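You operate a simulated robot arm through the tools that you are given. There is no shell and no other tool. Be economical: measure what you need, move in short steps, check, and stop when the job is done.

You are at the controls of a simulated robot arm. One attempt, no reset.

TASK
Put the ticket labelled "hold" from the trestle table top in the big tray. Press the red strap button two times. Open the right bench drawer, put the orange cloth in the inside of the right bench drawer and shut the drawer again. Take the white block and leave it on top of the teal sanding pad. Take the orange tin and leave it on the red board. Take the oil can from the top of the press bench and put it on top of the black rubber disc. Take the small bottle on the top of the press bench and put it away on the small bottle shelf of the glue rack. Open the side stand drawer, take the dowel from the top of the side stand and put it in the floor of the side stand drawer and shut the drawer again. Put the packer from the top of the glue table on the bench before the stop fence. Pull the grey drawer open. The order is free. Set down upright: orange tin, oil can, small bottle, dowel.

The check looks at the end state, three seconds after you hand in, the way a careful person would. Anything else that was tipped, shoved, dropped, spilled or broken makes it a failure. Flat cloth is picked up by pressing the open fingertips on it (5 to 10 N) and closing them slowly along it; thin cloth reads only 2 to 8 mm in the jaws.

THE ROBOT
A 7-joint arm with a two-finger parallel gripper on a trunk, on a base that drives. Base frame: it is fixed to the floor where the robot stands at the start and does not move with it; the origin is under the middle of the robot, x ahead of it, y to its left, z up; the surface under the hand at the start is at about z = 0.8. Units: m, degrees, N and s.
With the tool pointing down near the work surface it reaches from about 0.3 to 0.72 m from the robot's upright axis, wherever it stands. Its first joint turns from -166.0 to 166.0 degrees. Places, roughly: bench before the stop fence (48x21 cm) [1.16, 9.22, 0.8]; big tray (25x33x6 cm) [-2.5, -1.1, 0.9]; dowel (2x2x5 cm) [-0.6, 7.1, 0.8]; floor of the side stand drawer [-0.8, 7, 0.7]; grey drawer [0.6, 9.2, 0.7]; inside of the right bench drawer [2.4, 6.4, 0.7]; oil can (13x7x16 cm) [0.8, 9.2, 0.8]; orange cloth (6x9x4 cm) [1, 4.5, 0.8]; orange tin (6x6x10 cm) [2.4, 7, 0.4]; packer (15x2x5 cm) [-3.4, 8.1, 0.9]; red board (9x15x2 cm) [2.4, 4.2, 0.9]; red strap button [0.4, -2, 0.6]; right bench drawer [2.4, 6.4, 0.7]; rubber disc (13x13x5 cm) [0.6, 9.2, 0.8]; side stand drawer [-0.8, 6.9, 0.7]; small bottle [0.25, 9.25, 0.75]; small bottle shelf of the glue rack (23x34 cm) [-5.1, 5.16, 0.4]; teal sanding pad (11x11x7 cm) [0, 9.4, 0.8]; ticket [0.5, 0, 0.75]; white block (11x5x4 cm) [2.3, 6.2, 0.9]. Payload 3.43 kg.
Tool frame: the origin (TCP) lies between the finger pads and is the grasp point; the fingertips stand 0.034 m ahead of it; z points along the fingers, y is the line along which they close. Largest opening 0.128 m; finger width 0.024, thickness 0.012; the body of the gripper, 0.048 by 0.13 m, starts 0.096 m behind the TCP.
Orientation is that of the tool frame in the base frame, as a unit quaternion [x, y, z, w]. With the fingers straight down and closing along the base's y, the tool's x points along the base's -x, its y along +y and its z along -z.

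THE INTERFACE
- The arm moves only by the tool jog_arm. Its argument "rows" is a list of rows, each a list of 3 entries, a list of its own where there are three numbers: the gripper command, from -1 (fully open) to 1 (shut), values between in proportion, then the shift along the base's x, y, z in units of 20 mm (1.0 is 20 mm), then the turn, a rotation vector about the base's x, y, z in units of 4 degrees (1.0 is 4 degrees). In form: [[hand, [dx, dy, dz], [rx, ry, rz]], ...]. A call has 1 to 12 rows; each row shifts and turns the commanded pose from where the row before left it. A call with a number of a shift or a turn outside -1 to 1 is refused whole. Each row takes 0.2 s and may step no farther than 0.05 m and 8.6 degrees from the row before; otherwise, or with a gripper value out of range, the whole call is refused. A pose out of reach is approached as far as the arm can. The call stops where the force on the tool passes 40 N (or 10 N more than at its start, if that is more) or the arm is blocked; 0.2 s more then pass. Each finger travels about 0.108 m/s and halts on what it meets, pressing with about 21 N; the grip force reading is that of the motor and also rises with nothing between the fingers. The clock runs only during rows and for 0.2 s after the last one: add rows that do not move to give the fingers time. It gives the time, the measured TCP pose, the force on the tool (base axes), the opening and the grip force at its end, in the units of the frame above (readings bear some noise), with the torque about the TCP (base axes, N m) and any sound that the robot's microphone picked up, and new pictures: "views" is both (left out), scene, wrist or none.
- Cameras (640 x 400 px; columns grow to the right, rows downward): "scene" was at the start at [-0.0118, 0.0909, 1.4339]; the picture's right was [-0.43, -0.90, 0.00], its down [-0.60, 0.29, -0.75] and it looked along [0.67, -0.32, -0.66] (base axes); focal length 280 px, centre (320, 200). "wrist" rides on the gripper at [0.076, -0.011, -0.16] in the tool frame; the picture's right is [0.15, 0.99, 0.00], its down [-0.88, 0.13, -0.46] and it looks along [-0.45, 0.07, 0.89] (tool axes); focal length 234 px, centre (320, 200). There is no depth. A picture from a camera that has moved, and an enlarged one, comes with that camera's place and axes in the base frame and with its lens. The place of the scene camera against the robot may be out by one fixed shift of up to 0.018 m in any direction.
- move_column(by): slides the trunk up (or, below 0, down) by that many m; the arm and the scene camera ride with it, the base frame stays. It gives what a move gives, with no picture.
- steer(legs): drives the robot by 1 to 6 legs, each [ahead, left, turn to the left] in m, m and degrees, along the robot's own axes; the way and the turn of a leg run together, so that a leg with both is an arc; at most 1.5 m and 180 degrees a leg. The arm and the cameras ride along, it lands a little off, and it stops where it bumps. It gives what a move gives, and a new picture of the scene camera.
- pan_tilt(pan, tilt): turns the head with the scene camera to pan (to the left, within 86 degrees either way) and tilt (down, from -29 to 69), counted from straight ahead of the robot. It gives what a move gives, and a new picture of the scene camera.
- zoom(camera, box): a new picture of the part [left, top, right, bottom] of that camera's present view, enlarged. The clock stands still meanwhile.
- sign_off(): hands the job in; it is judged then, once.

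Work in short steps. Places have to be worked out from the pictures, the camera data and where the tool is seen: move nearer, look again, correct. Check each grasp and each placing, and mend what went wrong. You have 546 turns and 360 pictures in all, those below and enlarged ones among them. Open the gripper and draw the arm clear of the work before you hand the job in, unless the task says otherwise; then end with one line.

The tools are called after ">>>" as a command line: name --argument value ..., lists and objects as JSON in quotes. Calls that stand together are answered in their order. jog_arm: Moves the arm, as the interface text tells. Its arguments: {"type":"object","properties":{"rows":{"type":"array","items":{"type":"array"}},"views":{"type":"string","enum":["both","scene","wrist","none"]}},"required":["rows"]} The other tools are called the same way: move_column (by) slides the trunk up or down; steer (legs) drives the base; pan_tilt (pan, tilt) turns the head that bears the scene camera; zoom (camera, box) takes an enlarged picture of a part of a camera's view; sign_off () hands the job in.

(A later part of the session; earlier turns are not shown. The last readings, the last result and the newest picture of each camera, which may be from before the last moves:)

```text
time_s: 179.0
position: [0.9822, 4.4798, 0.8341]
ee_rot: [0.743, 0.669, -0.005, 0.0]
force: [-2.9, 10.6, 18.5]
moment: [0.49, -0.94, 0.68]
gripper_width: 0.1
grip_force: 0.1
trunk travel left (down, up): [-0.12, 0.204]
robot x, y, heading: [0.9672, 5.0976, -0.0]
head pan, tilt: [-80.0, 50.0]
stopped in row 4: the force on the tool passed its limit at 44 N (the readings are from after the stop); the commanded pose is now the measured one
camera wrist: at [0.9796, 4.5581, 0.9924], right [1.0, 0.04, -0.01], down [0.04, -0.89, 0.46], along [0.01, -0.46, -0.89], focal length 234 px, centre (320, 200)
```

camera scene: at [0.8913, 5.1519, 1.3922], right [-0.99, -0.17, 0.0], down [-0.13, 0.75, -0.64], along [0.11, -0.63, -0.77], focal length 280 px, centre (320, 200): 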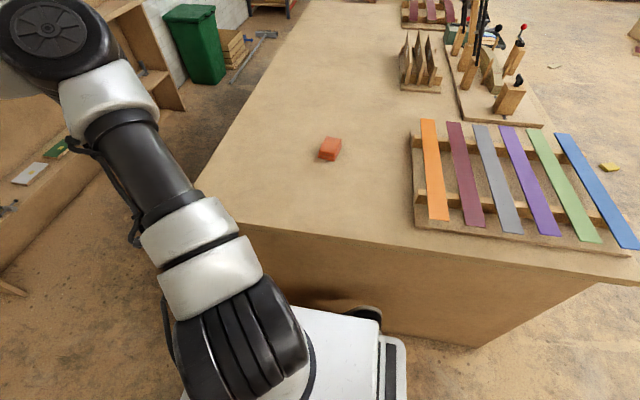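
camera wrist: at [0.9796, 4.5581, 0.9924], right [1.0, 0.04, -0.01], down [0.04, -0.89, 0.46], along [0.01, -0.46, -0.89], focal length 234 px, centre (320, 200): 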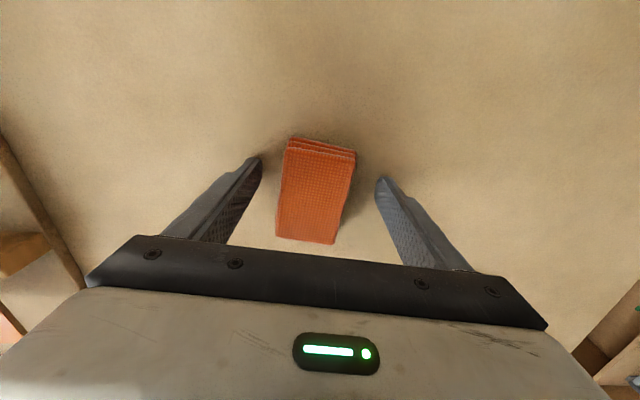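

The tips touched the bench at z 0.80. I raise 3 mm and close slowly on the stack.

>>> jog_arm --rows '[[-0.6, [0, 0, 0.2], [0, 0, 0]], [-0.4, [0, 0, 0], [0, 0, 0]], [-0.2, [0, 0, 0], [0, 0, 0]], [0, [0, 0, 0], [0, 0, 0]], [0.15, [0, 0, 0], [0, 0, 0]], [0.3, [0, 0, 0], [0, 0, 0]], [0.5, [0, 0, 0], [0, 0, 0]], [0.7, [0, 0, 0], [0, 0, 0]], [0.7, [0, 0, 0], [0, 0, 0]]]' --views "wrist"

```text
time_s: 181.0
position: [0.9818, 4.4798, 0.8353]
ee_rot: [0.743, 0.669, -0.005, 0.001]
force: [0.0, -0.9, -0.6]
moment: [-0.04, 0.02, -0.02]
gripper_width: 0.0583
grip_force: 20.8
trunk travel left (down, up): [-0.12, 0.204]
robot x, y, heading: [0.9648, 5.102, -0.1]
head pan, tilt: [-80.0, 50.0]
camera wrist: at [0.9797, 4.5563, 0.9938], right [1.0, 0.04, -0.01], down [0.04, -0.89, 0.46], along [0.01, -0.46, -0.89], focal length 234 px, centre (320, 200)
```

wrist: 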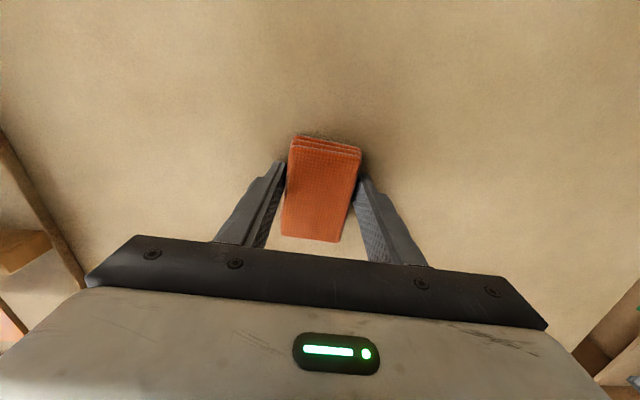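

The cloth is gripped at 58 mm. I lift it.

>>> jog_arm --rows '[[0.7, [0, 0, 0.5], [0, 0, 0]], [0.7, [0, 0, 1], [0, 0, 0]], [0.7, [0, 0, 1], [0, 0, 0]], [0.7, [0, 0, 1], [0, 0, 0]], [0.7, [0, 0, 1], [0, 0, 0]], [0.7, [0, 0, 1], [0, 0, 0]], [0.7, [0, 0, 1], [0, 0, 0]], [0.7, [0, 0, 1], [0, 0, 0]], [0.7, [0, 0, 1], [0, 0, 0]], [0.7, [0, 0, 1], [0, 0, 0]]]' --views "wrist"

```text
time_s: 183.2
position: [0.9813, 4.48, 1.0257]
ee_rot: [0.743, 0.669, -0.004, 0.001]
force: [-0.8, -0.4, 0.5]
moment: [0.02, -0.04, 0.0]
gripper_width: 0.0581
grip_force: 20.9
trunk travel left (down, up): [-0.12, 0.204]
robot x, y, heading: [0.9659, 5.1011, -0.1]
head pan, tilt: [-80.0, 50.0]
camera wrist: at [0.9793, 4.5579, 1.1836], right [1.0, 0.04, -0.01], down [0.04, -0.89, 0.46], along [0.01, -0.46, -0.89], focal length 234 px, centre (320, 200)
```

wrist: 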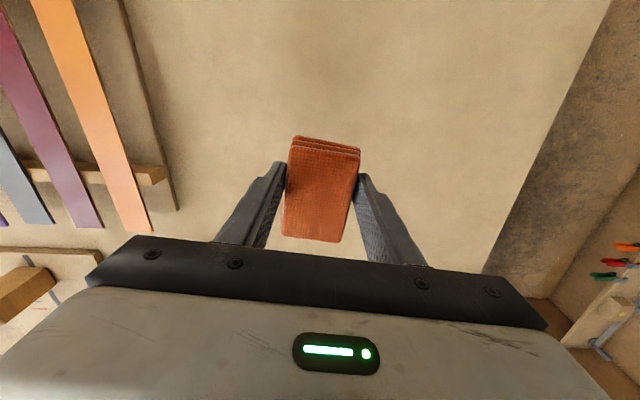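

The stack is held whole. I sidestep away and look at the drawer bench ahead-left.

>>> steer --legs '[[0, 0.5, 0]]'

>>> pan_tilt --pan 25 --tilt 22

```text
time_s: 188.5
position: [0.985, 4.9742, 1.0256]
ee_rot: [0.741, 0.672, -0.005, 0.0]
force: [0.8, -0.2, 0.4]
moment: [0.0, 0.0, 0.0]
gripper_width: 0.0575
grip_force: 21.7
trunk travel left (down, up): [-0.12, 0.204]
robot x, y, heading: [0.9595, 5.5886, 0.3]
head pan, tilt: [-80.0, 50.0]
camera scene: at [0.8899, 5.6451, 1.3922], right [-0.98, -0.18, 0.0], down [-0.14, 0.75, -0.64], along [0.12, -0.63, -0.77], focal length 280 px, centre (320, 200)
```

scene: 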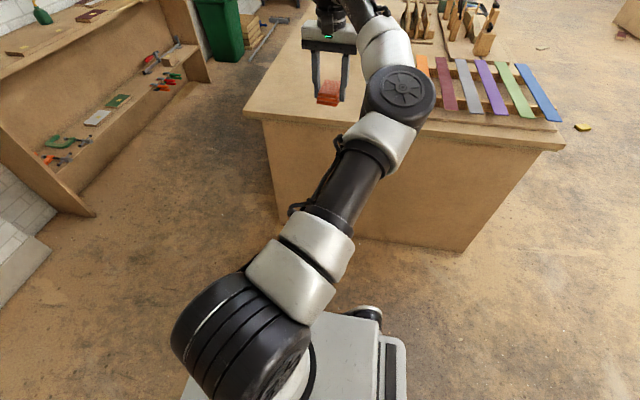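

```text
time_s: 190.3
position: [0.9854, 4.9735, 1.0252]
ee_rot: [0.741, 0.672, -0.005, 0.0]
force: [-0.1, 0.2, -0.4]
moment: [0.01, 0.0, 0.03]
gripper_width: 0.057
grip_force: 21.0
trunk travel left (down, up): [-0.12, 0.204]
robot x, y, heading: [0.9639, 5.5948, 0.4]
head pan, tilt: [25.0, 22.0]
camera scene: at [0.96, 5.7605, 1.4346], right [0.43, -0.9, 0.0], down [-0.34, -0.16, -0.93], along [0.84, 0.4, -0.37], focal length 280 px, centre (320, 200)
```

scene: 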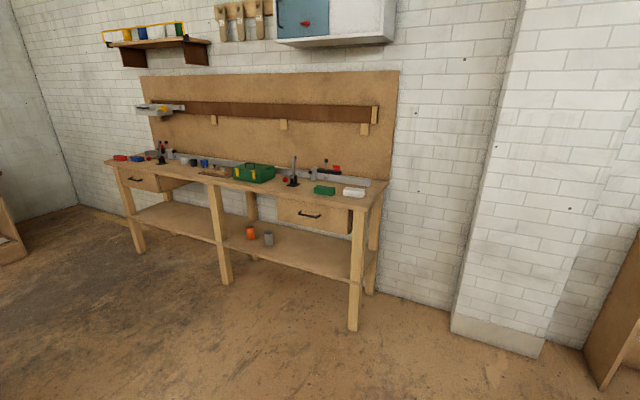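

>>> zoom --camera "scene" --box '[200, 140, 400, 265]'

```text
3.20 times, centred on (300, 202) of scene
camera zoom: at [0.96, 5.7605, 1.4346], right [0.43, -0.9, 0.0], down [-0.34, -0.16, -0.93], along [0.84, 0.4, -0.37], focal length 897 px, centre (384, 192)
```

zoom: 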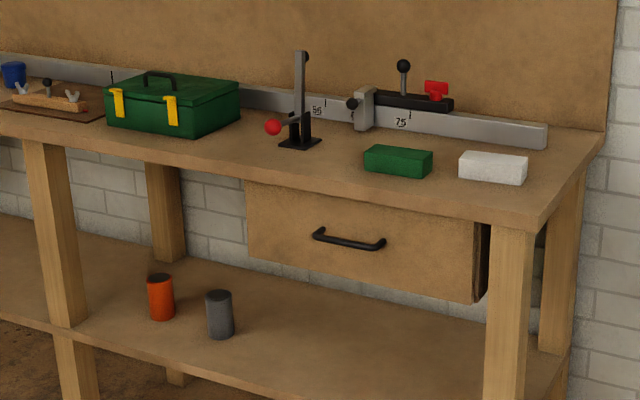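

Bench front is at x≈2.2; drawer handle near (2.17, 6.40, 0.8), white block at about (2.36, 6.22), tin on the lower shelf. I turn to heading 90° so the arm on my right faces the bench, and approach.

>>> steer --legs '[[0, 0, 89.6], [0.9, -0.45, 0]]'

>>> pan_tilt --pan -85 --tilt 35

```text
time_s: 199.4
position: [2.053, 6.4979, 1.0255]
ee_rot: [0.065, 0.998, -0.003, 0.004]
force: [0.2, 0.0, 0.1]
moment: [0.02, 0.01, 0.01]
gripper_width: 0.057
grip_force: 20.9
trunk travel left (down, up): [-0.12, 0.204]
robot x, y, heading: [1.4336, 6.4969, 88.7]
head pan, tilt: [25.0, 22.0]
camera scene: at [1.2566, 6.4815, 1.4346], right [0.92, 0.4, 0.0], down [0.15, -0.34, -0.93], along [-0.37, 0.85, -0.37], focal length 280 px, centre (320, 200)
```

scene: 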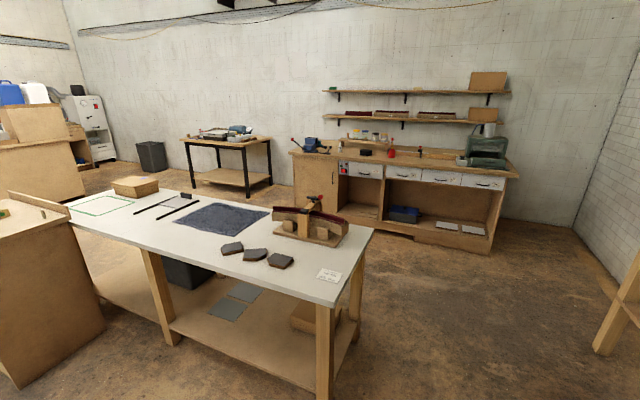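

```text
time_s: 201.3
position: [2.0551, 6.4988, 1.025]
ee_rot: [0.064, 0.998, -0.002, 0.004]
force: [1.0, 0.5, -0.5]
moment: [-0.02, 0.01, 0.0]
gripper_width: 0.0573
grip_force: 21.1
trunk travel left (down, up): [-0.12, 0.204]
robot x, y, heading: [1.434, 6.4984, 88.6]
head pan, tilt: [-85.0, 35.0]
camera scene: at [1.3816, 6.4019, 1.414], right [0.06, -1.0, 0.0], down [-0.57, -0.04, -0.82], along [0.82, 0.05, -0.57], focal length 280 px, centre (320, 200)
```

scene: 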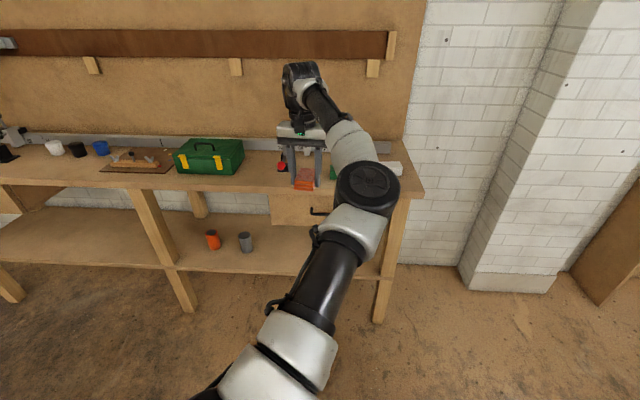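

I move the hand over the bench's front strip near (2.27, 6.5) and look with the wrist camera for a free set-down spot.

>>> jog_arm --rows '[[0.7, [1, 0, 0], [0, 0, 0.9]], [0.7, [1, 0, 0], [0, 0, 0.9]], [0.7, [1, 0, 0], [0, 0, 0]], [0.7, [1, 0, 0], [0, 0, 0]], [0.7, [1, 0, 0], [0, 0, 0]], [0.7, [0.5, 0, 0], [0, 0, 0]], [0.7, [0, 0, 0], [0, 0, 0]]]' --views "wrist"

```text
time_s: 202.9
position: [2.1169, 6.5048, 1.0179]
ee_rot: [0.002, 1.0, -0.003, 0.004]
force: [1.1, -0.2, -1.2]
moment: [0.0, 0.0, 0.01]
gripper_width: 0.0569
grip_force: 21.2
out of reach, approached as far as the arm can: row 4, 5, 6
trunk travel left (down, up): [-0.12, 0.204]
robot x, y, heading: [1.4325, 6.4961, 88.6]
head pan, tilt: [-85.0, 35.0]
camera wrist: at [2.0389, 6.4939, 1.177], right [-0.14, 0.99, -0.01], down [0.88, 0.13, 0.46], along [0.46, 0.06, -0.89], focal length 234 px, centre (320, 200)
```

wrist: 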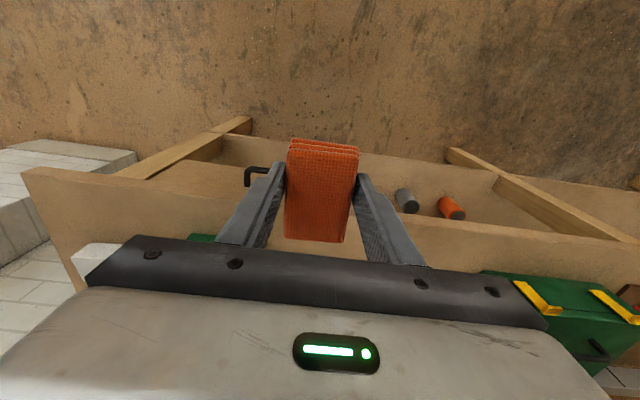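

That's the reach limit, so I sidestep the base 0.17 m closer.

>>> steer --legs '[[0, -0.17, 0]]'

>>> jog_arm --rows '[[0.7, [0, 0, 0.3], [0, 0, 0.3]], [0.7, [0, 0, 0], [0, 0, 0]]]' --views "wrist"

```text
time_s: 205.2
position: [2.2876, 6.4989, 1.0185]
ee_rot: [0.003, 1.0, -0.002, 0.003]
force: [-0.1, 0.2, -0.2]
moment: [0.01, 0.01, 0.02]
gripper_width: 0.0573
grip_force: 21.1
trunk travel left (down, up): [-0.12, 0.204]
robot x, y, heading: [1.6069, 6.4943, 88.4]
head pan, tilt: [-85.0, 35.0]
camera scene: at [1.5534, 6.3975, 1.414], right [0.06, -1.0, 0.0], down [-0.57, -0.03, -0.82], along [0.82, 0.05, -0.57], focal length 280 px, centre (320, 200)
```

scene: 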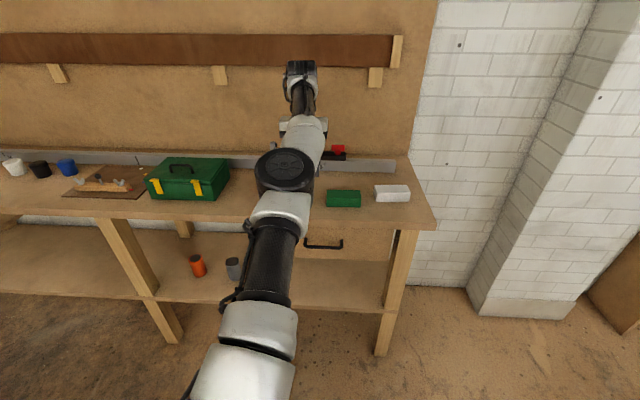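

```text
time_s: 205.8
position: [2.2866, 6.5, 1.0236]
ee_rot: [-0.007, 1.0, -0.004, 0.005]
force: [0.1, 0.4, 0.8]
moment: [-0.01, -0.01, -0.02]
gripper_width: 0.0568
grip_force: 21.4
trunk travel left (down, up): [-0.12, 0.204]
robot x, y, heading: [1.6046, 6.4909, 88.5]
head pan, tilt: [-85.0, 35.0]
camera wrist: at [2.2089, 6.4876, 1.1819], right [-0.16, 0.99, -0.01], down [0.87, 0.15, 0.46], along [0.46, 0.07, -0.89], focal length 234 px, centre (320, 200)
```

wrist: 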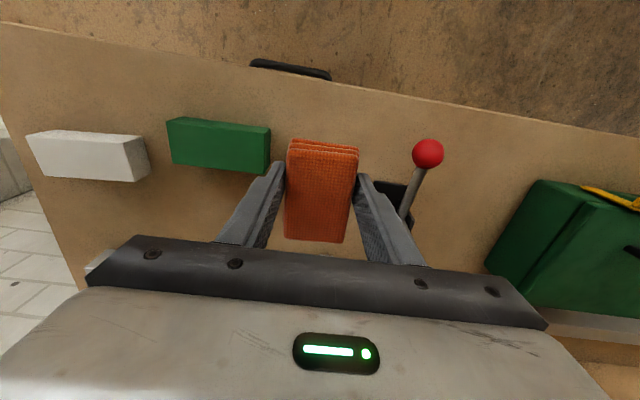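

Free spot between the green block (ends y≈6.44) and the red-ball clamp (y≈6.60). I set the cloth at about (2.27, 6.515).

>>> jog_arm --rows '[[0.7, [-0.85, 0.75, -0.5], [0, 0, 0]], [0.7, [0, 0, -1], [0, 0, 0]], [0.7, [0, 0, -1], [0, 0, 0]], [0.7, [0, 0, -1], [0, 0, 0]], [0.7, [0, 0, -0.5], [0, 0, 0]], [0.7, [0, 0, 0], [0, 0, 0]]]' --views "wrist"

```text
time_s: 207.2
position: [2.2696, 6.5132, 0.946]
ee_rot: [-0.007, 1.0, -0.002, 0.004]
force: [0.4, -0.1, -0.3]
moment: [0.01, 0.0, -0.02]
gripper_width: 0.057
grip_force: 20.3
trunk travel left (down, up): [-0.12, 0.204]
robot x, y, heading: [1.6063, 6.4908, 88.4]
head pan, tilt: [-85.0, 35.0]
camera wrist: at [2.1928, 6.5019, 1.1033], right [-0.16, 0.99, -0.01], down [0.87, 0.15, 0.46], along [0.46, 0.07, -0.89], focal length 234 px, centre (320, 200)
```

wrist: 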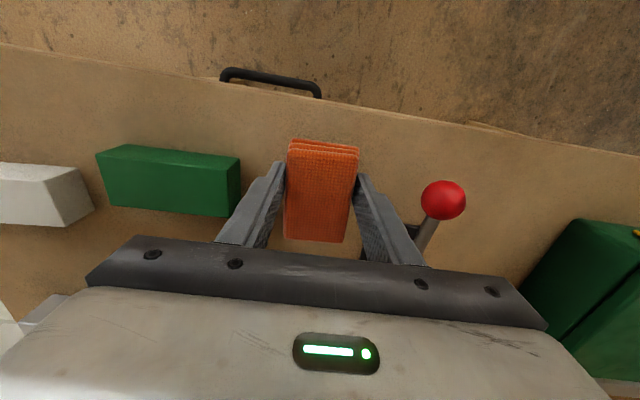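

>>> jog_arm --rows '[[0.7, [0, 0, -0.5], [0, 0, 0]], [0.7, [0, 0, -0.3], [0, 0, 0]], [0.7, [0, 0, -0.2], [0, 0, 0]], [0.7, [0, 0, 0], [0, 0, 0]]]' --views "none"

```text
time_s: 208.2
position: [2.2704, 6.515, 0.9242]
ee_rot: [-0.009, 1.0, -0.002, 0.003]
force: [-0.1, -0.2, -0.4]
moment: [0.06, -0.04, -0.03]
gripper_width: 0.0567
grip_force: 21.0
trunk travel left (down, up): [-0.12, 0.204]
robot x, y, heading: [1.6041, 6.491, 88.6]
head pan, tilt: [-85.0, 35.0]
```

>>> jog_arm --rows '[[0.7, [0, 0, -0.2], [0, 0, 0]], [0.7, [0, 0, -0.2], [0, 0, 0]], [0.7, [0, 0, 0], [0, 0, 0]]]' --views "none"

```text
time_s: 209.0
position: [2.2702, 6.5141, 0.917]
ee_rot: [-0.008, 1.0, -0.003, 0.003]
force: [-0.1, 1.1, -0.7]
moment: [-0.02, -0.03, 0.01]
gripper_width: 0.0571
grip_force: 21.7
trunk travel left (down, up): [-0.12, 0.204]
robot x, y, heading: [1.6079, 6.4949, 88.3]
head pan, tilt: [-85.0, 35.0]
```

>>> jog_arm --rows '[[0.7, [0, 0, -0.2], [0, 0, 0]], [0.7, [0, 0, -0.2], [0, 0, 0]], [0.7, [0, 0, -0.1], [0, 0, 0]]]' --views "wrist"

```text
time_s: 209.8
position: [2.2716, 6.5144, 0.915]
ee_rot: [-0.008, 1.0, -0.001, 0.009]
force: [-4.2, -1.5, 14.2]
moment: [0.09, 0.52, 0.13]
gripper_width: 0.0571
grip_force: 21.3
trunk travel left (down, up): [-0.12, 0.204]
robot x, y, heading: [1.6091, 6.4934, 88.5]
head pan, tilt: [-85.0, 35.0]
stopped in row 3: the force on the tool passed its limit at 43 N (the readings are from after the stop); the commanded pose is now the measured one
camera wrist: at [2.1925, 6.5021, 1.0717], right [-0.16, 0.99, -0.01], down [0.87, 0.15, 0.47], along [0.47, 0.07, -0.88], focal length 234 px, centre (320, 200)
```

wrist: 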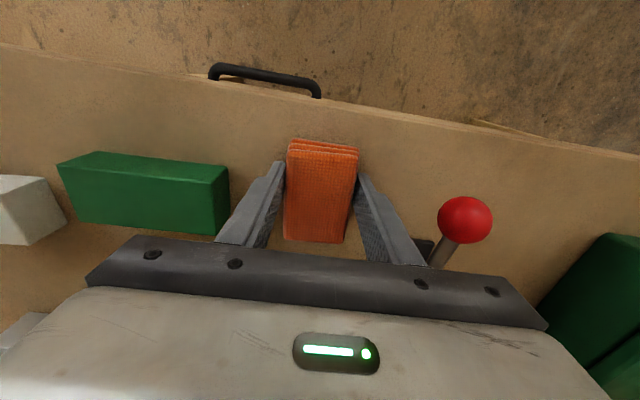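

Contact: the bench top is at 0.88. I open modestly to 0.08 and lift clear.

>>> jog_arm --rows '[[0.3, [0, 0, 0.1], [0, 0, 0]], [0, [0, 0, 0], [0, 0, 0]], [-0.2, [0, 0, 0], [0, 0, 0]], [-0.2, [0, 0, 0], [0, 0, 0]], [-0.2, [0, 0, 0.5], [0, 0, 0]], [-0.2, [0, 0, 1], [0, 0, 0]], [-0.2, [0, 0, 1], [0, 0, 0]], [-0.2, [0, 0, 1], [0, 0, 0]], [-0.2, [0, 0, 1], [0, 0, 0]], [-0.2, [0, 0, 1], [0, 0, 0]]]' --views "wrist"

```text
time_s: 212.0
position: [2.274, 6.5153, 1.0251]
ee_rot: [-0.008, 1.0, -0.001, 0.008]
force: [-0.5, 0.1, -0.4]
moment: [0.01, 0.02, -0.02]
gripper_width: 0.0767
grip_force: 0.0
trunk travel left (down, up): [-0.12, 0.204]
robot x, y, heading: [1.6077, 6.4906, 88.5]
head pan, tilt: [-85.0, 35.0]
camera wrist: at [2.1946, 6.5033, 1.1814], right [-0.16, 0.99, -0.01], down [0.87, 0.15, 0.47], along [0.46, 0.07, -0.88], focal length 234 px, centre (320, 200)
```

wrist: 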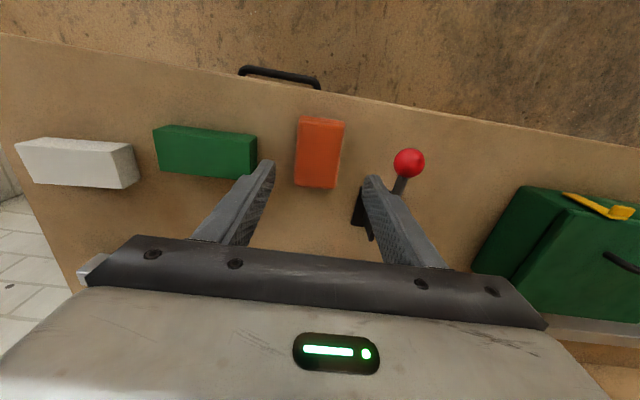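

Cloth rests in the free spot. The drawer handle is a 12 cm horizontal bar at about (2.205, 6.435, 0.79) just ahead of the bench edge, so I'll grip it with the tool horizontal and fingers above and below. First I back the base off 0.27 m.

>>> steer --legs '[[0, 0.27, 1.5]]'

>>> jog_arm --rows '[[0.2, [0, 0, 0], [-1, -1, 1]], [0.2, [0, 0, 0], [-1, -1, 1]], [0.2, [0, 0, 0], [-1, -1, 1]], [0.2, [0, 0, 0], [-1, -1, 1]], [0.2, [0, 0, 0], [-1, -1, 1]], [0.2, [0, 0, 0], [-1, -1, 1]], [0.2, [0, 0, 0], [-1, -1, 1]], [0.2, [0, 0, 0], [-1, -1, 1]], [0.2, [0, 0, 0], [-1, -1, 1]]]' --views "none"

```text
time_s: 215.2
position: [2.0018, 6.5332, 1.024]
ee_rot: [-0.019, 1.0, -0.001, 0.009]
force: [0.6, -0.6, -0.8]
moment: [0.02, -0.01, 0.02]
gripper_width: 0.0771
grip_force: 0.1
trunk travel left (down, up): [-0.12, 0.204]
robot x, y, heading: [1.3363, 6.5005, 89.7]
head pan, tilt: [-85.0, 35.0]
camera scene: at [1.2845, 6.4008, 1.414], right [0.08, -1.0, 0.0], down [-0.57, -0.05, -0.82], along [0.82, 0.07, -0.57], focal length 280 px, centre (320, 200)
```

scene: 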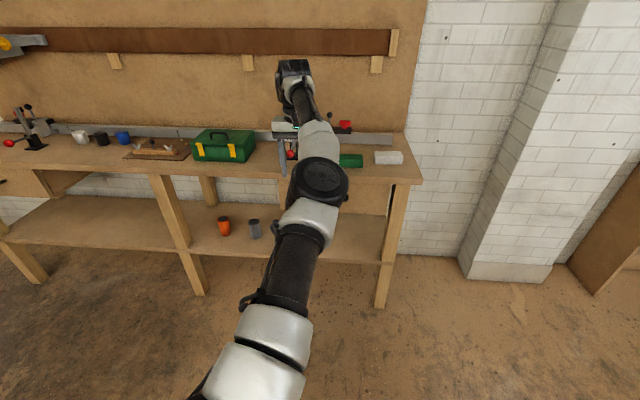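

```text
time_s: 217.2
position: [2.0011, 6.5336, 1.0242]
ee_rot: [-0.317, 0.847, -0.304, 0.301]
force: [-0.8, -0.9, 0.7]
moment: [0.01, 0.01, 0.0]
gripper_width: 0.0512
grip_force: 0.0
trunk travel left (down, up): [-0.12, 0.204]
robot x, y, heading: [1.3372, 6.4962, 89.9]
head pan, tilt: [-85.0, 35.0]
```

>>> jog_arm --rows '[[0.2, [0, 0, 0], [-1, -1, 1]], [0.2, [0, 0, 0], [-1, -1, 1]], [0.2, [0, 0, 0], [-1, -1, 1]], [0.2, [0, 0, 0], [-1, -1, 1]], [0.2, [0, 0, 0], [-1, -1, 1]], [0.2, [0, 0, 0], [-1, -1, 1]], [0.2, [0, 0, 0], [-1, -1, 1]], [0.2, [0, 0, 0], [-1, -1, 1]], [0.2, [0, 0, 0], [-0.33, -0.33, 0.33]]]'

```text
time_s: 219.2
position: [2.0029, 6.5326, 1.0236]
ee_rot: [0.512, -0.485, 0.506, -0.496]
force: [0.4, 0.5, -0.5]
moment: [-0.03, 0.0, 0.03]
gripper_width: 0.051
grip_force: 0.1
trunk travel left (down, up): [-0.12, 0.204]
robot x, y, heading: [1.3342, 6.495, 89.5]
head pan, tilt: [-85.0, 35.0]
camera scene: at [1.2845, 6.4008, 1.414], right [0.08, -1.0, 0.0], down [-0.57, -0.05, -0.82], along [0.82, 0.07, -0.57], focal length 280 px, centre (320, 200)
camera wrist: at [1.8432, 6.4543, 1.0363], right [0.01, -0.18, -0.98], down [-0.47, 0.87, -0.17], along [0.88, 0.46, -0.08], focal length 234 px, centre (320, 200)
```

scene: 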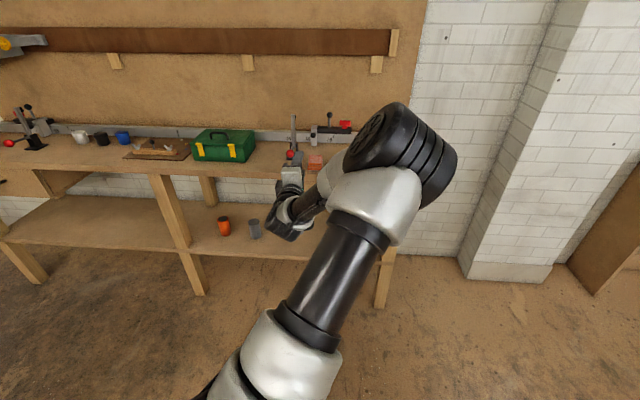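
wrist: 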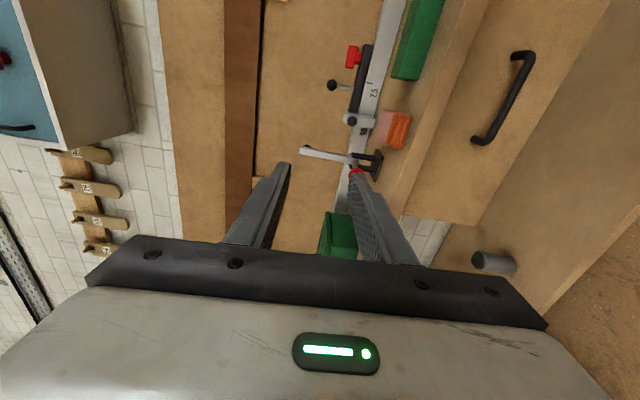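

The tool is horizontal with a good view of the handle at z≈0.79, y 6.385–6.49. I lower to handle height, staying 6 cm short of it.

>>> jog_arm --rows '[[0.2, [0.3, -0.385, -0.97], [0, 0, 0]], [0.2, [0.3, -0.385, -0.97], [0, 0, 0]], [0.2, [0.3, -0.385, -0.97], [0, 0, 0]], [0.2, [0.3, -0.385, -0.97], [0, 0, 0]], [0.2, [0.3, -0.385, -0.97], [0, 0, 0]], [0.2, [0.3, -0.385, -0.97], [0, 0, 0]], [0.2, [0.3, -0.385, -0.97], [0, 0, 0]], [0.2, [0.3, -0.385, -0.97], [0, 0, 0]], [0.2, [0.3, -0.385, -0.97], [0, 0, 0]], [0.2, [0.3, -0.385, -0.97], [0, 0, 0]], [0.2, [0.3, -0.385, -0.97], [0, 0, 0]], [0.2, [0.3, -0.385, -0.97], [0, 0, 0]]]'

```text
time_s: 221.8
position: [2.0719, 6.4406, 0.791]
ee_rot: [0.513, -0.485, 0.506, -0.497]
force: [-0.5, -0.6, -0.4]
moment: [-0.01, 0.02, 0.02]
gripper_width: 0.0513
grip_force: 0.0
trunk travel left (down, up): [-0.12, 0.204]
robot x, y, heading: [1.3368, 6.4974, 89.7]
head pan, tilt: [-85.0, 35.0]
camera scene: at [1.2844, 6.4008, 1.414], right [0.08, -1.0, 0.0], down [-0.57, -0.05, -0.82], along [0.82, 0.07, -0.57], focal length 280 px, centre (320, 200)
camera wrist: at [1.9144, 6.3623, 0.8036], right [0.01, -0.18, -0.98], down [-0.47, 0.87, -0.16], along [0.88, 0.46, -0.08], focal length 234 px, centre (320, 200)
```

scene: 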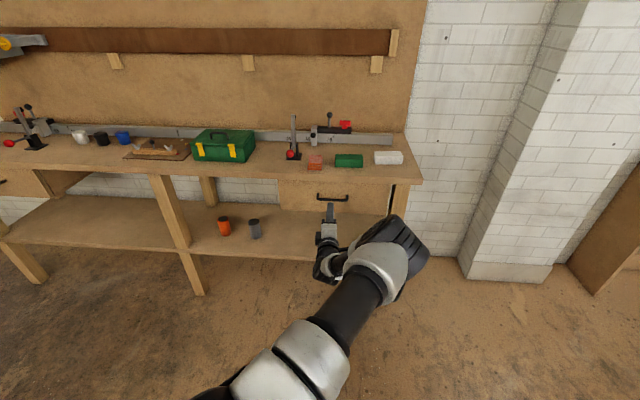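
wrist: 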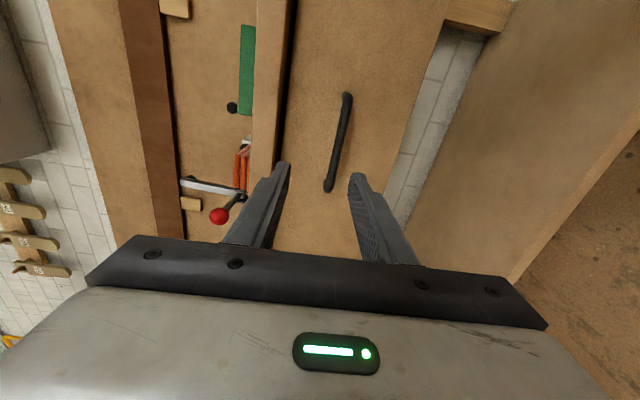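

Triangulation puts the bar at about (2.22, 6.435, 0.770). I lower 20 mm and go forward to just in front of it.

>>> jog_arm --rows '[[0.2, [0.8, 0, -0.5], [0, 0, 0]], [0.2, [0.8, 0, -0.5], [0, 0, 0]], [0.2, [0.8, 0, 0], [0, 0, 0]], [0.2, [0.8, 0, 0], [0, 0, 0]], [0.2, [0.8, 0, 0], [0, 0, 0]], [0.2, [0, 0, 0], [0, 0, 0]]]' --views "wrist"

```text
time_s: 223.2
position: [2.1379, 6.4414, 0.8097]
ee_rot: [0.512, -0.486, 0.506, -0.495]
force: [0.2, -0.4, -0.2]
moment: [0.0, -0.01, -0.01]
gripper_width: 0.051
grip_force: 0.1
out of reach, approached as far as the arm can: row 1, 2, 3, 4, 5
trunk travel left (down, up): [-0.12, 0.204]
robot x, y, heading: [1.3351, 6.4957, 90.0]
head pan, tilt: [-85.0, 35.0]
camera wrist: at [1.9793, 6.3647, 0.8223], right [0.01, -0.18, -0.98], down [-0.47, 0.87, -0.16], along [0.88, 0.46, -0.08], focal length 234 px, centre (320, 200)
```

wrist: 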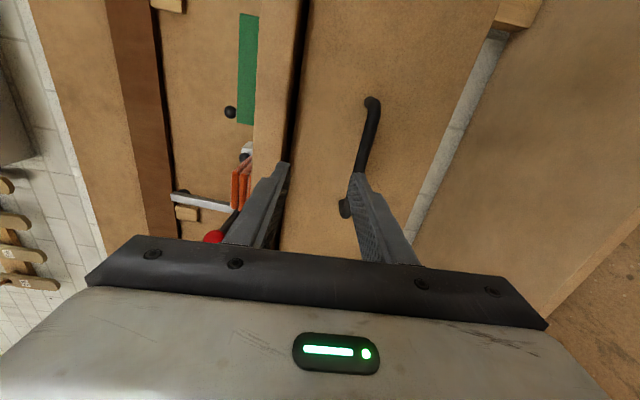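

At the reach limit again. I pull the hand back, step the base 0.12 m closer and lower the column 4 cm.

>>> jog_arm --rows '[[0.2, [-1, 0, 0], [0, 0, 0]], [0.2, [-1, 0, 0], [0, 0, 0]], [0.2, [-1, 0, 0], [0, 0, 0]], [0.2, [-1, 0, 0], [0, 0, 0]], [0.2, [-1, 0, 0], [0, 0, 0]], [0.2, [-1, 0, 0], [0, 0, 0]], [0.2, [-0.5, 0, 0], [0, 0, 0]]]' --views "none"

>>> steer --legs '[[0, -0.12, 0]]'

>>> move_column --by -0.04

```text
time_s: 224.8
position: [2.0069, 6.4439, 0.8082]
ee_rot: [0.513, -0.485, 0.506, -0.496]
force: [0.6, -0.3, -0.4]
moment: [0.0, -0.01, -0.03]
gripper_width: 0.0512
grip_force: 0.0
trunk travel left (down, up): [-0.12, 0.204]
robot x, y, heading: [1.3337, 6.4928, 89.9]
head pan, tilt: [-85.0, 35.0]
```

```text
time_s: 226.6
position: [2.125, 6.4419, 0.8083]
ee_rot: [0.512, -0.486, 0.506, -0.495]
force: [-0.2, -0.2, -0.2]
moment: [-0.01, 0.0, 0.0]
gripper_width: 0.0512
grip_force: 0.0
trunk travel left (down, up): [-0.12, 0.204]
robot x, y, heading: [1.4485, 6.4952, 89.6]
head pan, tilt: [-85.0, 35.0]
camera scene: at [1.4019, 6.4001, 1.414], right [0.08, -1.0, 0.0], down [-0.57, -0.05, -0.82], along [0.82, 0.07, -0.57], focal length 280 px, centre (320, 200)
```

scene: 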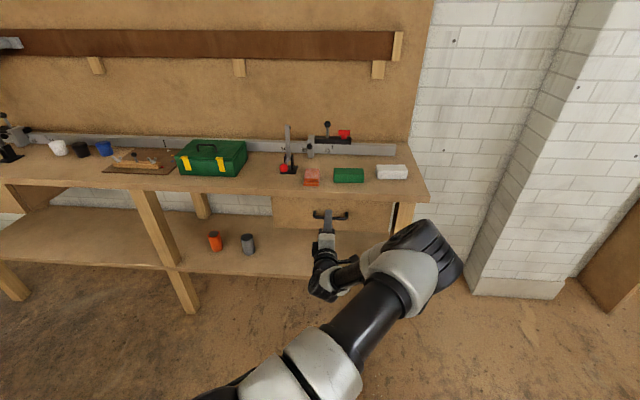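

```text
time_s: 227.5
position: [2.1253, 6.4427, 0.768]
ee_rot: [0.512, -0.486, 0.506, -0.496]
force: [0.7, -0.5, 0.2]
moment: [0.02, 0.02, -0.03]
gripper_width: 0.0512
grip_force: 0.0
trunk travel left (down, up): [-0.08, 0.244]
robot x, y, heading: [1.4508, 6.4927, 89.7]
head pan, tilt: [-85.0, 35.0]
```

Now TCP z is 0.768, r≈0.68. I move forward 55 mm and look.

>>> jog_arm --rows '[[0.2, [1, 0, 0], [0, 0, 0]], [0.2, [1, 0, 0], [0, 0, 0]], [0.2, [0.7, 0, 0], [0, 0, 0]], [0.2, [0, 0, 0], [0, 0, 0]]]' --views "wrist"

```text
time_s: 228.5
position: [2.178, 6.4432, 0.767]
ee_rot: [0.512, -0.486, 0.506, -0.496]
force: [0.3, 0.0, 0.0]
moment: [0.05, 0.04, 0.0]
gripper_width: 0.0512
grip_force: 0.1
trunk travel left (down, up): [-0.08, 0.244]
robot x, y, heading: [1.4527, 6.4961, 89.6]
head pan, tilt: [-85.0, 35.0]
camera wrist: at [2.0194, 6.3639, 0.7803], right [0.01, -0.18, -0.98], down [-0.47, 0.87, -0.16], along [0.88, 0.46, -0.08], focal length 234 px, centre (320, 200)
```

wrist: 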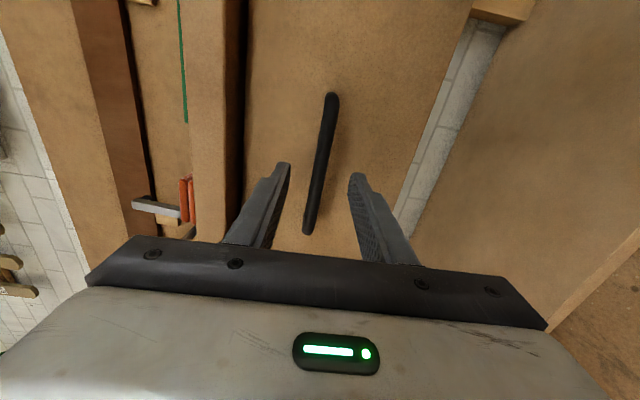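

The bar is centred between the fingers. I advance 30 mm and close on it.

>>> jog_arm --rows '[[0.2, [0.5, 0, 0], [0, 0, 0]], [0.2, [0.5, 0, 0], [0, 0, 0]], [0.2, [0.5, 0, 0], [0, 0, 0]], [0.4, [0, 0, 0], [0, 0, 0]], [0.6, [0, 0, 0], [0, 0, 0]], [0.8, [0, 0, 0], [0, 0, 0]], [1, [0, 0, 0], [0, 0, 0]], [1, [0, 0, 0], [0, 0, 0]]]' --views "wrist"

```text
time_s: 229.7
position: [2.2048, 6.4427, 0.7658]
ee_rot: [0.512, -0.487, 0.504, -0.496]
force: [-14.9, -0.1, 7.1]
moment: [0.23, 0.2, 0.03]
gripper_width: 0.02
grip_force: 5.9
trunk travel left (down, up): [-0.08, 0.244]
robot x, y, heading: [1.4488, 6.494, 89.7]
head pan, tilt: [-85.0, 35.0]
stopped in row 6: the force on the tool passed its limit at 41 N (the readings are from after the stop); the commanded pose is now the measured one
camera wrist: at [2.0466, 6.3643, 0.7792], right [0.0, -0.18, -0.98], down [-0.47, 0.87, -0.16], along [0.88, 0.46, -0.08], focal length 234 px, centre (320, 200)
```

wrist: 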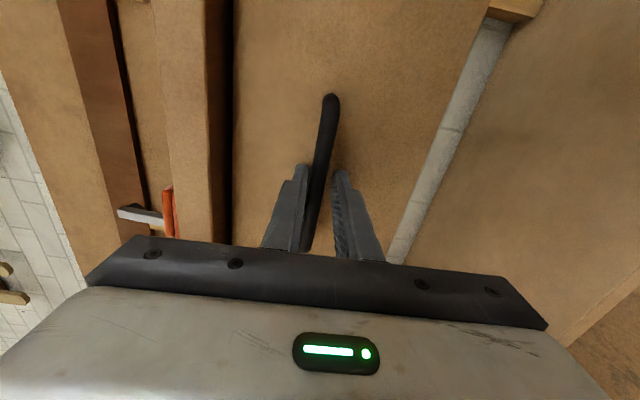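

One finger met the bar and the tips touch the face. I ease back 4 mm and finish closing.

>>> jog_arm --rows '[[0.7, [-0.2, 0, 0], [0, 0, 0]], [0.8, [0, 0, 0], [0, 0, 0]], [0.9, [0, 0, 0], [0, 0, 0]], [1, [0, 0, 0], [0, 0, 0]], [1, [0, 0, 0], [0, 0, 0]]]' --views "none"

```text
time_s: 230.9
position: [2.2034, 6.4434, 0.7697]
ee_rot: [0.511, -0.486, 0.506, -0.496]
force: [1.2, 2.4, 28.5]
moment: [1.03, 0.08, 0.15]
gripper_width: 0.0123
grip_force: 45.0
trunk travel left (down, up): [-0.08, 0.244]
robot x, y, heading: [1.453, 6.4958, 89.7]
head pan, tilt: [-85.0, 35.0]
```

Bar gripped (12 mm). I relieve the vertical force by moving up a few mm, then pull.

>>> jog_arm --rows '[[1, [0, 0, 0.2], [0, 0, 0]], [1, [-0.5, 0, 0], [0, 0, 0]], [1, [-0.5, 0, 0], [0, 0, 0]], [1, [-0.5, 0, 0], [0, 0, 0]]]' --views "none"

```text
time_s: 231.9
position: [2.1714, 6.4424, 0.7694]
ee_rot: [0.513, -0.487, 0.506, -0.494]
force: [-0.5, 3.2, 19.5]
moment: [1.16, 0.01, -0.26]
gripper_width: 0.0123
grip_force: 45.2
trunk travel left (down, up): [-0.08, 0.244]
robot x, y, heading: [1.4492, 6.4913, 89.3]
head pan, tilt: [-85.0, 35.0]
```

>>> jog_arm --rows '[[1, [-0.8, 0, 0], [0, 0, 0]], [1, [-0.8, 0, 0], [0, 0, 0]], [1, [-0.8, 0, 0], [0, 0, 0]], [1, [-0.8, 0, 0], [0, 0, 0]], [1, [-0.8, 0, 0], [0, 0, 0]], [1, [-0.8, 0, 0], [0, 0, 0]], [1, [-0.8, 0, 0], [0, 0, 0]], [1, [-0.8, 0, 0], [0, 0, 0]], [1, [-0.8, 0, 0], [0, 0, 0]], [1, [-0.8, 0, 0], [0, 0, 0]]]'

```text
time_s: 234.1
position: [2.0111, 6.4422, 0.7702]
ee_rot: [0.512, -0.487, 0.506, -0.494]
force: [-1.2, -2.2, 23.3]
moment: [1.12, 0.03, -0.08]
gripper_width: 0.0122
grip_force: 44.7
trunk travel left (down, up): [-0.08, 0.244]
robot x, y, heading: [1.4525, 6.4936, 89.5]
head pan, tilt: [-85.0, 35.0]
camera scene: at [1.3998, 6.3999, 1.374], right [0.08, -1.0, 0.0], down [-0.57, -0.05, -0.82], along [0.82, 0.07, -0.57], focal length 280 px, centre (320, 200)
camera wrist: at [1.8529, 6.3646, 0.7827], right [0.0, -0.18, -0.98], down [-0.47, 0.87, -0.16], along [0.88, 0.46, -0.08], focal length 234 px, centre (320, 200)
```

scene: 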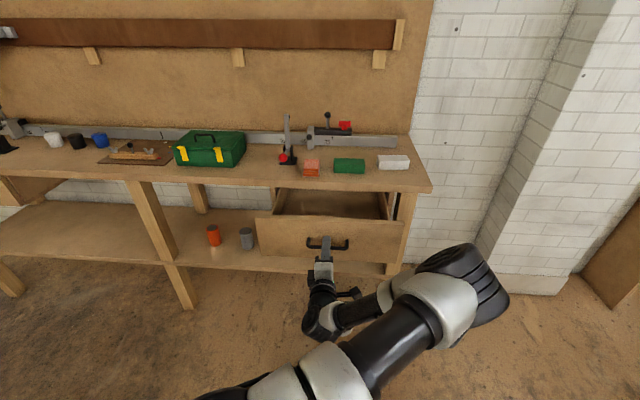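
wrist: 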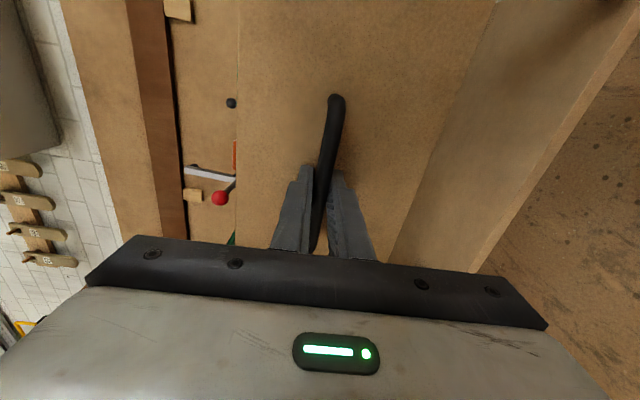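

The drawer slid out 19 cm. I pull 5 cm more, then release.

>>> jog_arm --rows '[[1, [-0.6, 0, 0], [0, 0, 0]], [1, [-0.6, 0, 0], [0, 0, 0]], [1, [-0.6, 0, 0], [0, 0, 0]], [1, [-0.6, 0, 0], [0, 0, 0]], [0.8, [0, 0, 0], [0, 0, 0]], [0.5, [0, 0, 0], [0, 0, 0]], [0.2, [0, 0, 0], [0, 0, 0]], [0.2, [0, 0, 0], [0, 0, 0]]]' --views "wrist"

```text
time_s: 235.9
position: [1.9648, 6.4434, 0.7669]
ee_rot: [0.514, -0.488, 0.505, -0.494]
force: [-0.4, 0.4, 0.6]
moment: [0.02, 0.02, 0.03]
gripper_width: 0.0507
grip_force: 0.0
trunk travel left (down, up): [-0.08, 0.244]
robot x, y, heading: [1.4544, 6.4946, 89.7]
head pan, tilt: [-85.0, 35.0]
camera wrist: at [1.8056, 6.3645, 0.7813], right [0.0, -0.18, -0.98], down [-0.47, 0.87, -0.16], along [0.88, 0.46, -0.09], focal length 234 px, centre (320, 200)
```

wrist: 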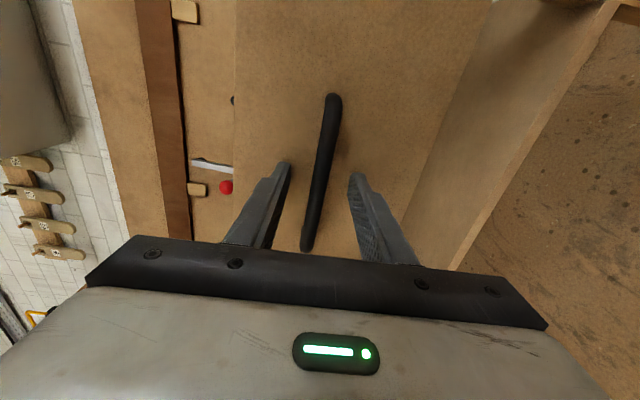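

Released. I back the base away 0.15 m so the fingers clear the handle, then raise and turn the tool back to vertical.

>>> steer --legs '[[0, 0.15, 0]]'

>>> jog_arm --rows '[[0.2, [0, 0, 1], [0, 0, 0]], [0.2, [0, 0, 1], [0, 0, 0]], [0.2, [0, 0, 1], [0, 0, 0]], [0.2, [0, 0, 1], [1, 1, -1]], [0.2, [0, 0, 1], [1, 1, -1]], [0.2, [0, 0, 1], [1, 1, -1]], [0.2, [0, 0, 1], [1, 1, -1]], [0.2, [0, 0, 1], [1, 1, -1]], [0.2, [0, 0, 1], [1, 1, -1]], [0.2, [0, 0, 1], [1, 1, -1]], [0.2, [0, 0, 1], [1, 1, -1]], [0.2, [0, 0, 1], [1, 1, -1]]]' --views "none"

```text
time_s: 238.0
position: [1.8143, 6.4439, 0.7679]
ee_rot: [0.513, -0.487, 0.505, -0.495]
force: [0.0, 0.0, -0.2]
moment: [-0.02, -0.01, 0.03]
gripper_width: 0.051
grip_force: 0.0
trunk travel left (down, up): [-0.08, 0.244]
robot x, y, heading: [1.304, 6.4994, 89.6]
head pan, tilt: [-85.0, 35.0]
camera scene: at [1.2512, 6.4012, 1.374], right [0.08, -1.0, 0.0], down [-0.57, -0.05, -0.82], along [0.82, 0.07, -0.57], focal length 280 px, centre (320, 200)
```

scene: 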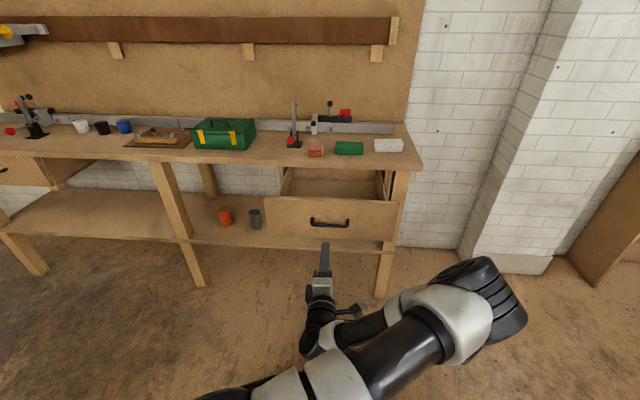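

```text
time_s: 240.6
position: [1.8143, 6.4428, 1.0083]
ee_rot: [-0.296, 0.869, -0.28, 0.282]
force: [-0.6, 1.0, -0.7]
moment: [-0.02, 0.02, 0.02]
gripper_width: 0.0513
grip_force: 0.0
trunk travel left (down, up): [-0.08, 0.244]
robot x, y, heading: [1.3009, 6.497, 89.6]
head pan, tilt: [-85.0, 35.0]
```

>>> jog_arm --rows '[[-0.2, [0, 0.4, 0], [1, 1, -1]], [-0.2, [0, 0.4, 0], [1, 1, -1]], [-0.2, [0, 0.4, 0], [1, 1, -1]], [-0.2, [0, 0.4, 0], [1, 1, -1]], [-0.2, [0, 0.4, 0], [1, 1, -1]], [-0.2, [0, 0.4, 0], [1, 1, -1]], [-0.2, [0, 0.4, 0], [1, 1, -1]], [-0.2, [0, 0.4, 0], [1, 1, -1]], [-0.2, [0, 0.4, 0], [0.33, 0.33, -0.33]]]' --views "none"

>>> move_column --by 0.05

>>> steer --legs '[[0, -0.27, 0]]'

```text
time_s: 242.6
position: [1.8149, 6.5156, 1.0081]
ee_rot: [-0.017, 1.0, 0.001, 0.006]
force: [0.3, 0.5, -0.1]
moment: [0.0, -0.01, -0.02]
gripper_width: 0.0769
grip_force: 0.0
trunk travel left (down, up): [-0.08, 0.244]
robot x, y, heading: [1.3028, 6.4955, 89.7]
head pan, tilt: [-85.0, 35.0]
```

```text
time_s: 243.5
position: [1.8139, 6.5164, 1.0582]
ee_rot: [-0.018, 1.0, 0.002, 0.008]
force: [0.5, -0.2, -0.1]
moment: [-0.03, 0.04, -0.01]
gripper_width: 0.0767
grip_force: 0.0
trunk travel left (down, up): [-0.13, 0.194]
robot x, y, heading: [1.3005, 6.4984, 89.4]
head pan, tilt: [-85.0, 35.0]
```

```text
time_s: 246.7
position: [2.0833, 6.5169, 1.0583]
ee_rot: [-0.021, 1.0, 0.001, 0.007]
force: [0.5, -0.3, 0.2]
moment: [0.02, -0.01, -0.02]
gripper_width: 0.0766
grip_force: 0.1
trunk travel left (down, up): [-0.13, 0.194]
robot x, y, heading: [1.5713, 6.494, 89.9]
head pan, tilt: [-85.0, 35.0]
camera scene: at [1.5213, 6.3996, 1.424], right [0.08, -1.0, 0.0], down [-0.57, -0.05, -0.82], along [0.82, 0.07, -0.57], focal length 280 px, centre (320, 200)
```

scene: 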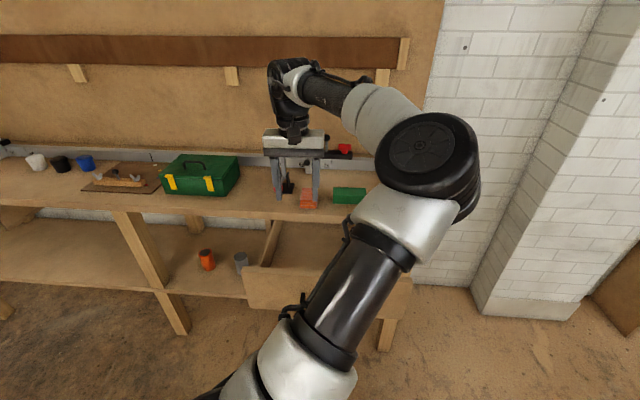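

I move over the cloth at (2.27, 6.515).

>>> jog_arm --rows '[[-0.2, [0.94, 0, 0], [0, 0, 0]], [-0.2, [0.94, 0, 0], [0, 0, 0]], [-0.2, [0.94, 0, 0], [0, 0, 0]], [-0.2, [0.94, 0, 0], [0, 0, 0]], [-0.2, [0.94, 0, 0], [0, 0, 0]], [-0.2, [0.94, 0, -0.4], [0, 0, 0]], [-0.2, [0.94, 0, -0.4], [0, 0, 0]], [-0.2, [0.94, 0, -0.4], [0, 0, 0]], [-0.2, [0.94, 0, -0.4], [0, 0, 0]], [-0.2, [0.9, 0, -0.4], [0, 0, 0]], [-0.2, [0, 0, 0], [0, 0, 0]]]' --views "wrist"

```text
time_s: 249.1
position: [2.2594, 6.5217, 1.015]
ee_rot: [-0.02, 1.0, 0.001, 0.008]
force: [0.2, 0.1, -0.7]
moment: [0.0, -0.04, 0.0]
gripper_width: 0.0768
grip_force: 0.1
out of reach, approached as far as the arm can: row 10
trunk travel left (down, up): [-0.13, 0.194]
robot x, y, heading: [1.5708, 6.4988, 90.0]
head pan, tilt: [-85.0, 35.0]
camera wrist: at [2.1816, 6.5065, 1.1717], right [-0.19, 0.98, 0.0], down [0.87, 0.16, 0.47], along [0.46, 0.09, -0.88], focal length 234 px, centre (320, 200)
```

wrist: 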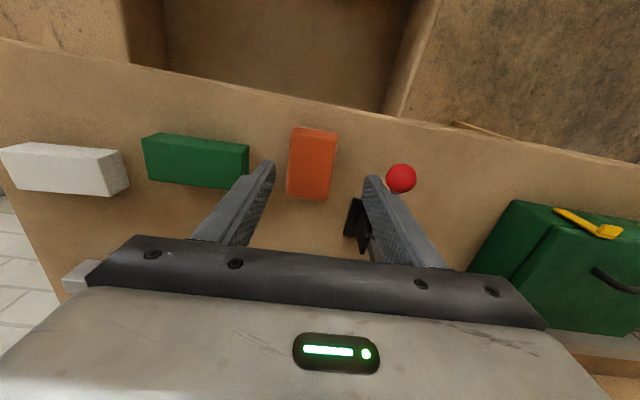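

Cloth at (2.268, 6.515). I shift y by -6 mm and lower.

>>> jog_arm --rows '[[-0.2, [0, -0.3, -0.8], [0, 0, 0]], [-0.2, [0, 0, -1], [0, 0, 0]], [-0.2, [0, 0, -1], [0, 0, 0]], [-0.2, [0, 0, -1], [0, 0, 0]], [-0.2, [0, 0, -0.4], [0, 0, 0]], [-0.2, [0, 0, -0.4], [0, 0, 0]], [-0.2, [0, 0, 0], [0, 0, 0]]]' --views "wrist"

```text
time_s: 250.7
position: [2.2597, 6.5158, 0.9218]
ee_rot: [-0.02, 1.0, 0.002, 0.007]
force: [0.5, 0.2, 0.2]
moment: [0.0, -0.05, 0.0]
gripper_width: 0.0769
grip_force: 0.0
trunk travel left (down, up): [-0.13, 0.194]
robot x, y, heading: [1.5723, 6.4959, 89.7]
head pan, tilt: [-85.0, 35.0]
camera wrist: at [2.182, 6.5015, 1.0793], right [-0.19, 0.98, 0.0], down [0.87, 0.16, 0.47], along [0.46, 0.09, -0.88], focal length 234 px, centre (320, 200)
```

wrist: 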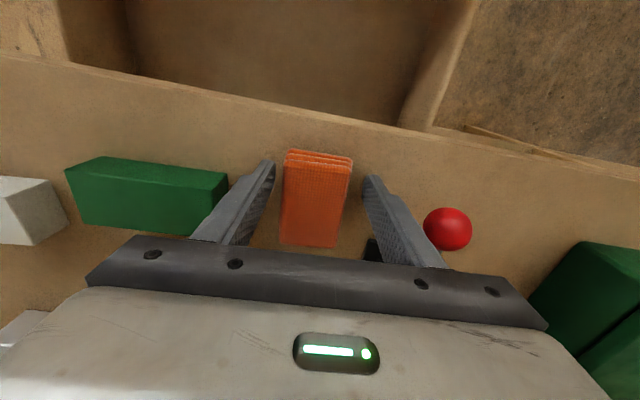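

Aligned. I close on the stack and lift.

>>> jog_arm --rows '[[0, [0, 0, -0.1], [0, 0, 0]], [0.2, [0, 0, 0], [0, 0, 0]], [0.4, [0, 0, 0], [0, 0, 0]], [0.6, [0, 0, 0], [0, 0, 0]], [0.7, [0, 0, 0], [0, 0, 0]], [0.7, [0, 0, 0.5], [0, 0, 0]], [0.7, [0, 0, 1], [0, 0, 0]], [0.7, [0, 0, 1], [0, 0, 0]], [0.7, [0, 0, 1], [0, 0, 0]], [0.7, [0, 0, 1], [0, 0, 0]], [0.7, [0, 0, 1], [0, 0, 0]], [0.7, [-0.5, 0, 0.5], [0, 0, 0]]]' --views "wrist"

```text
time_s: 253.3
position: [2.244, 6.5152, 1.0418]
ee_rot: [-0.02, 1.0, 0.001, 0.008]
force: [0.7, 0.8, -0.2]
moment: [-0.05, 0.02, -0.02]
gripper_width: 0.0573
grip_force: 20.6
out of reach, approached as far as the arm can: row 11
trunk travel left (down, up): [-0.13, 0.194]
robot x, y, heading: [1.5714, 6.4926, 89.8]
head pan, tilt: [-85.0, 35.0]
camera wrist: at [2.1668, 6.4995, 1.1982], right [-0.19, 0.98, 0.0], down [0.87, 0.16, 0.47], along [0.46, 0.09, -0.88], focal length 234 px, centre (320, 200)
```

wrist: 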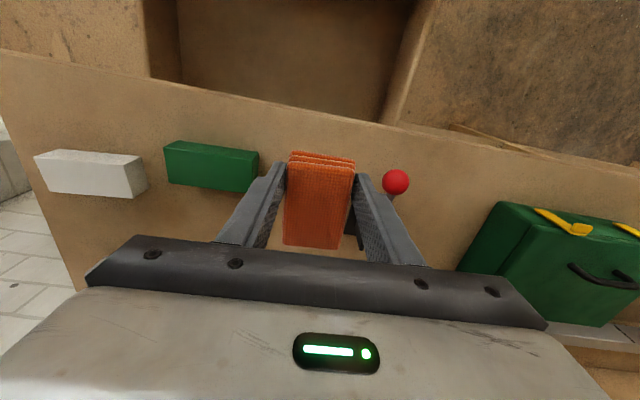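

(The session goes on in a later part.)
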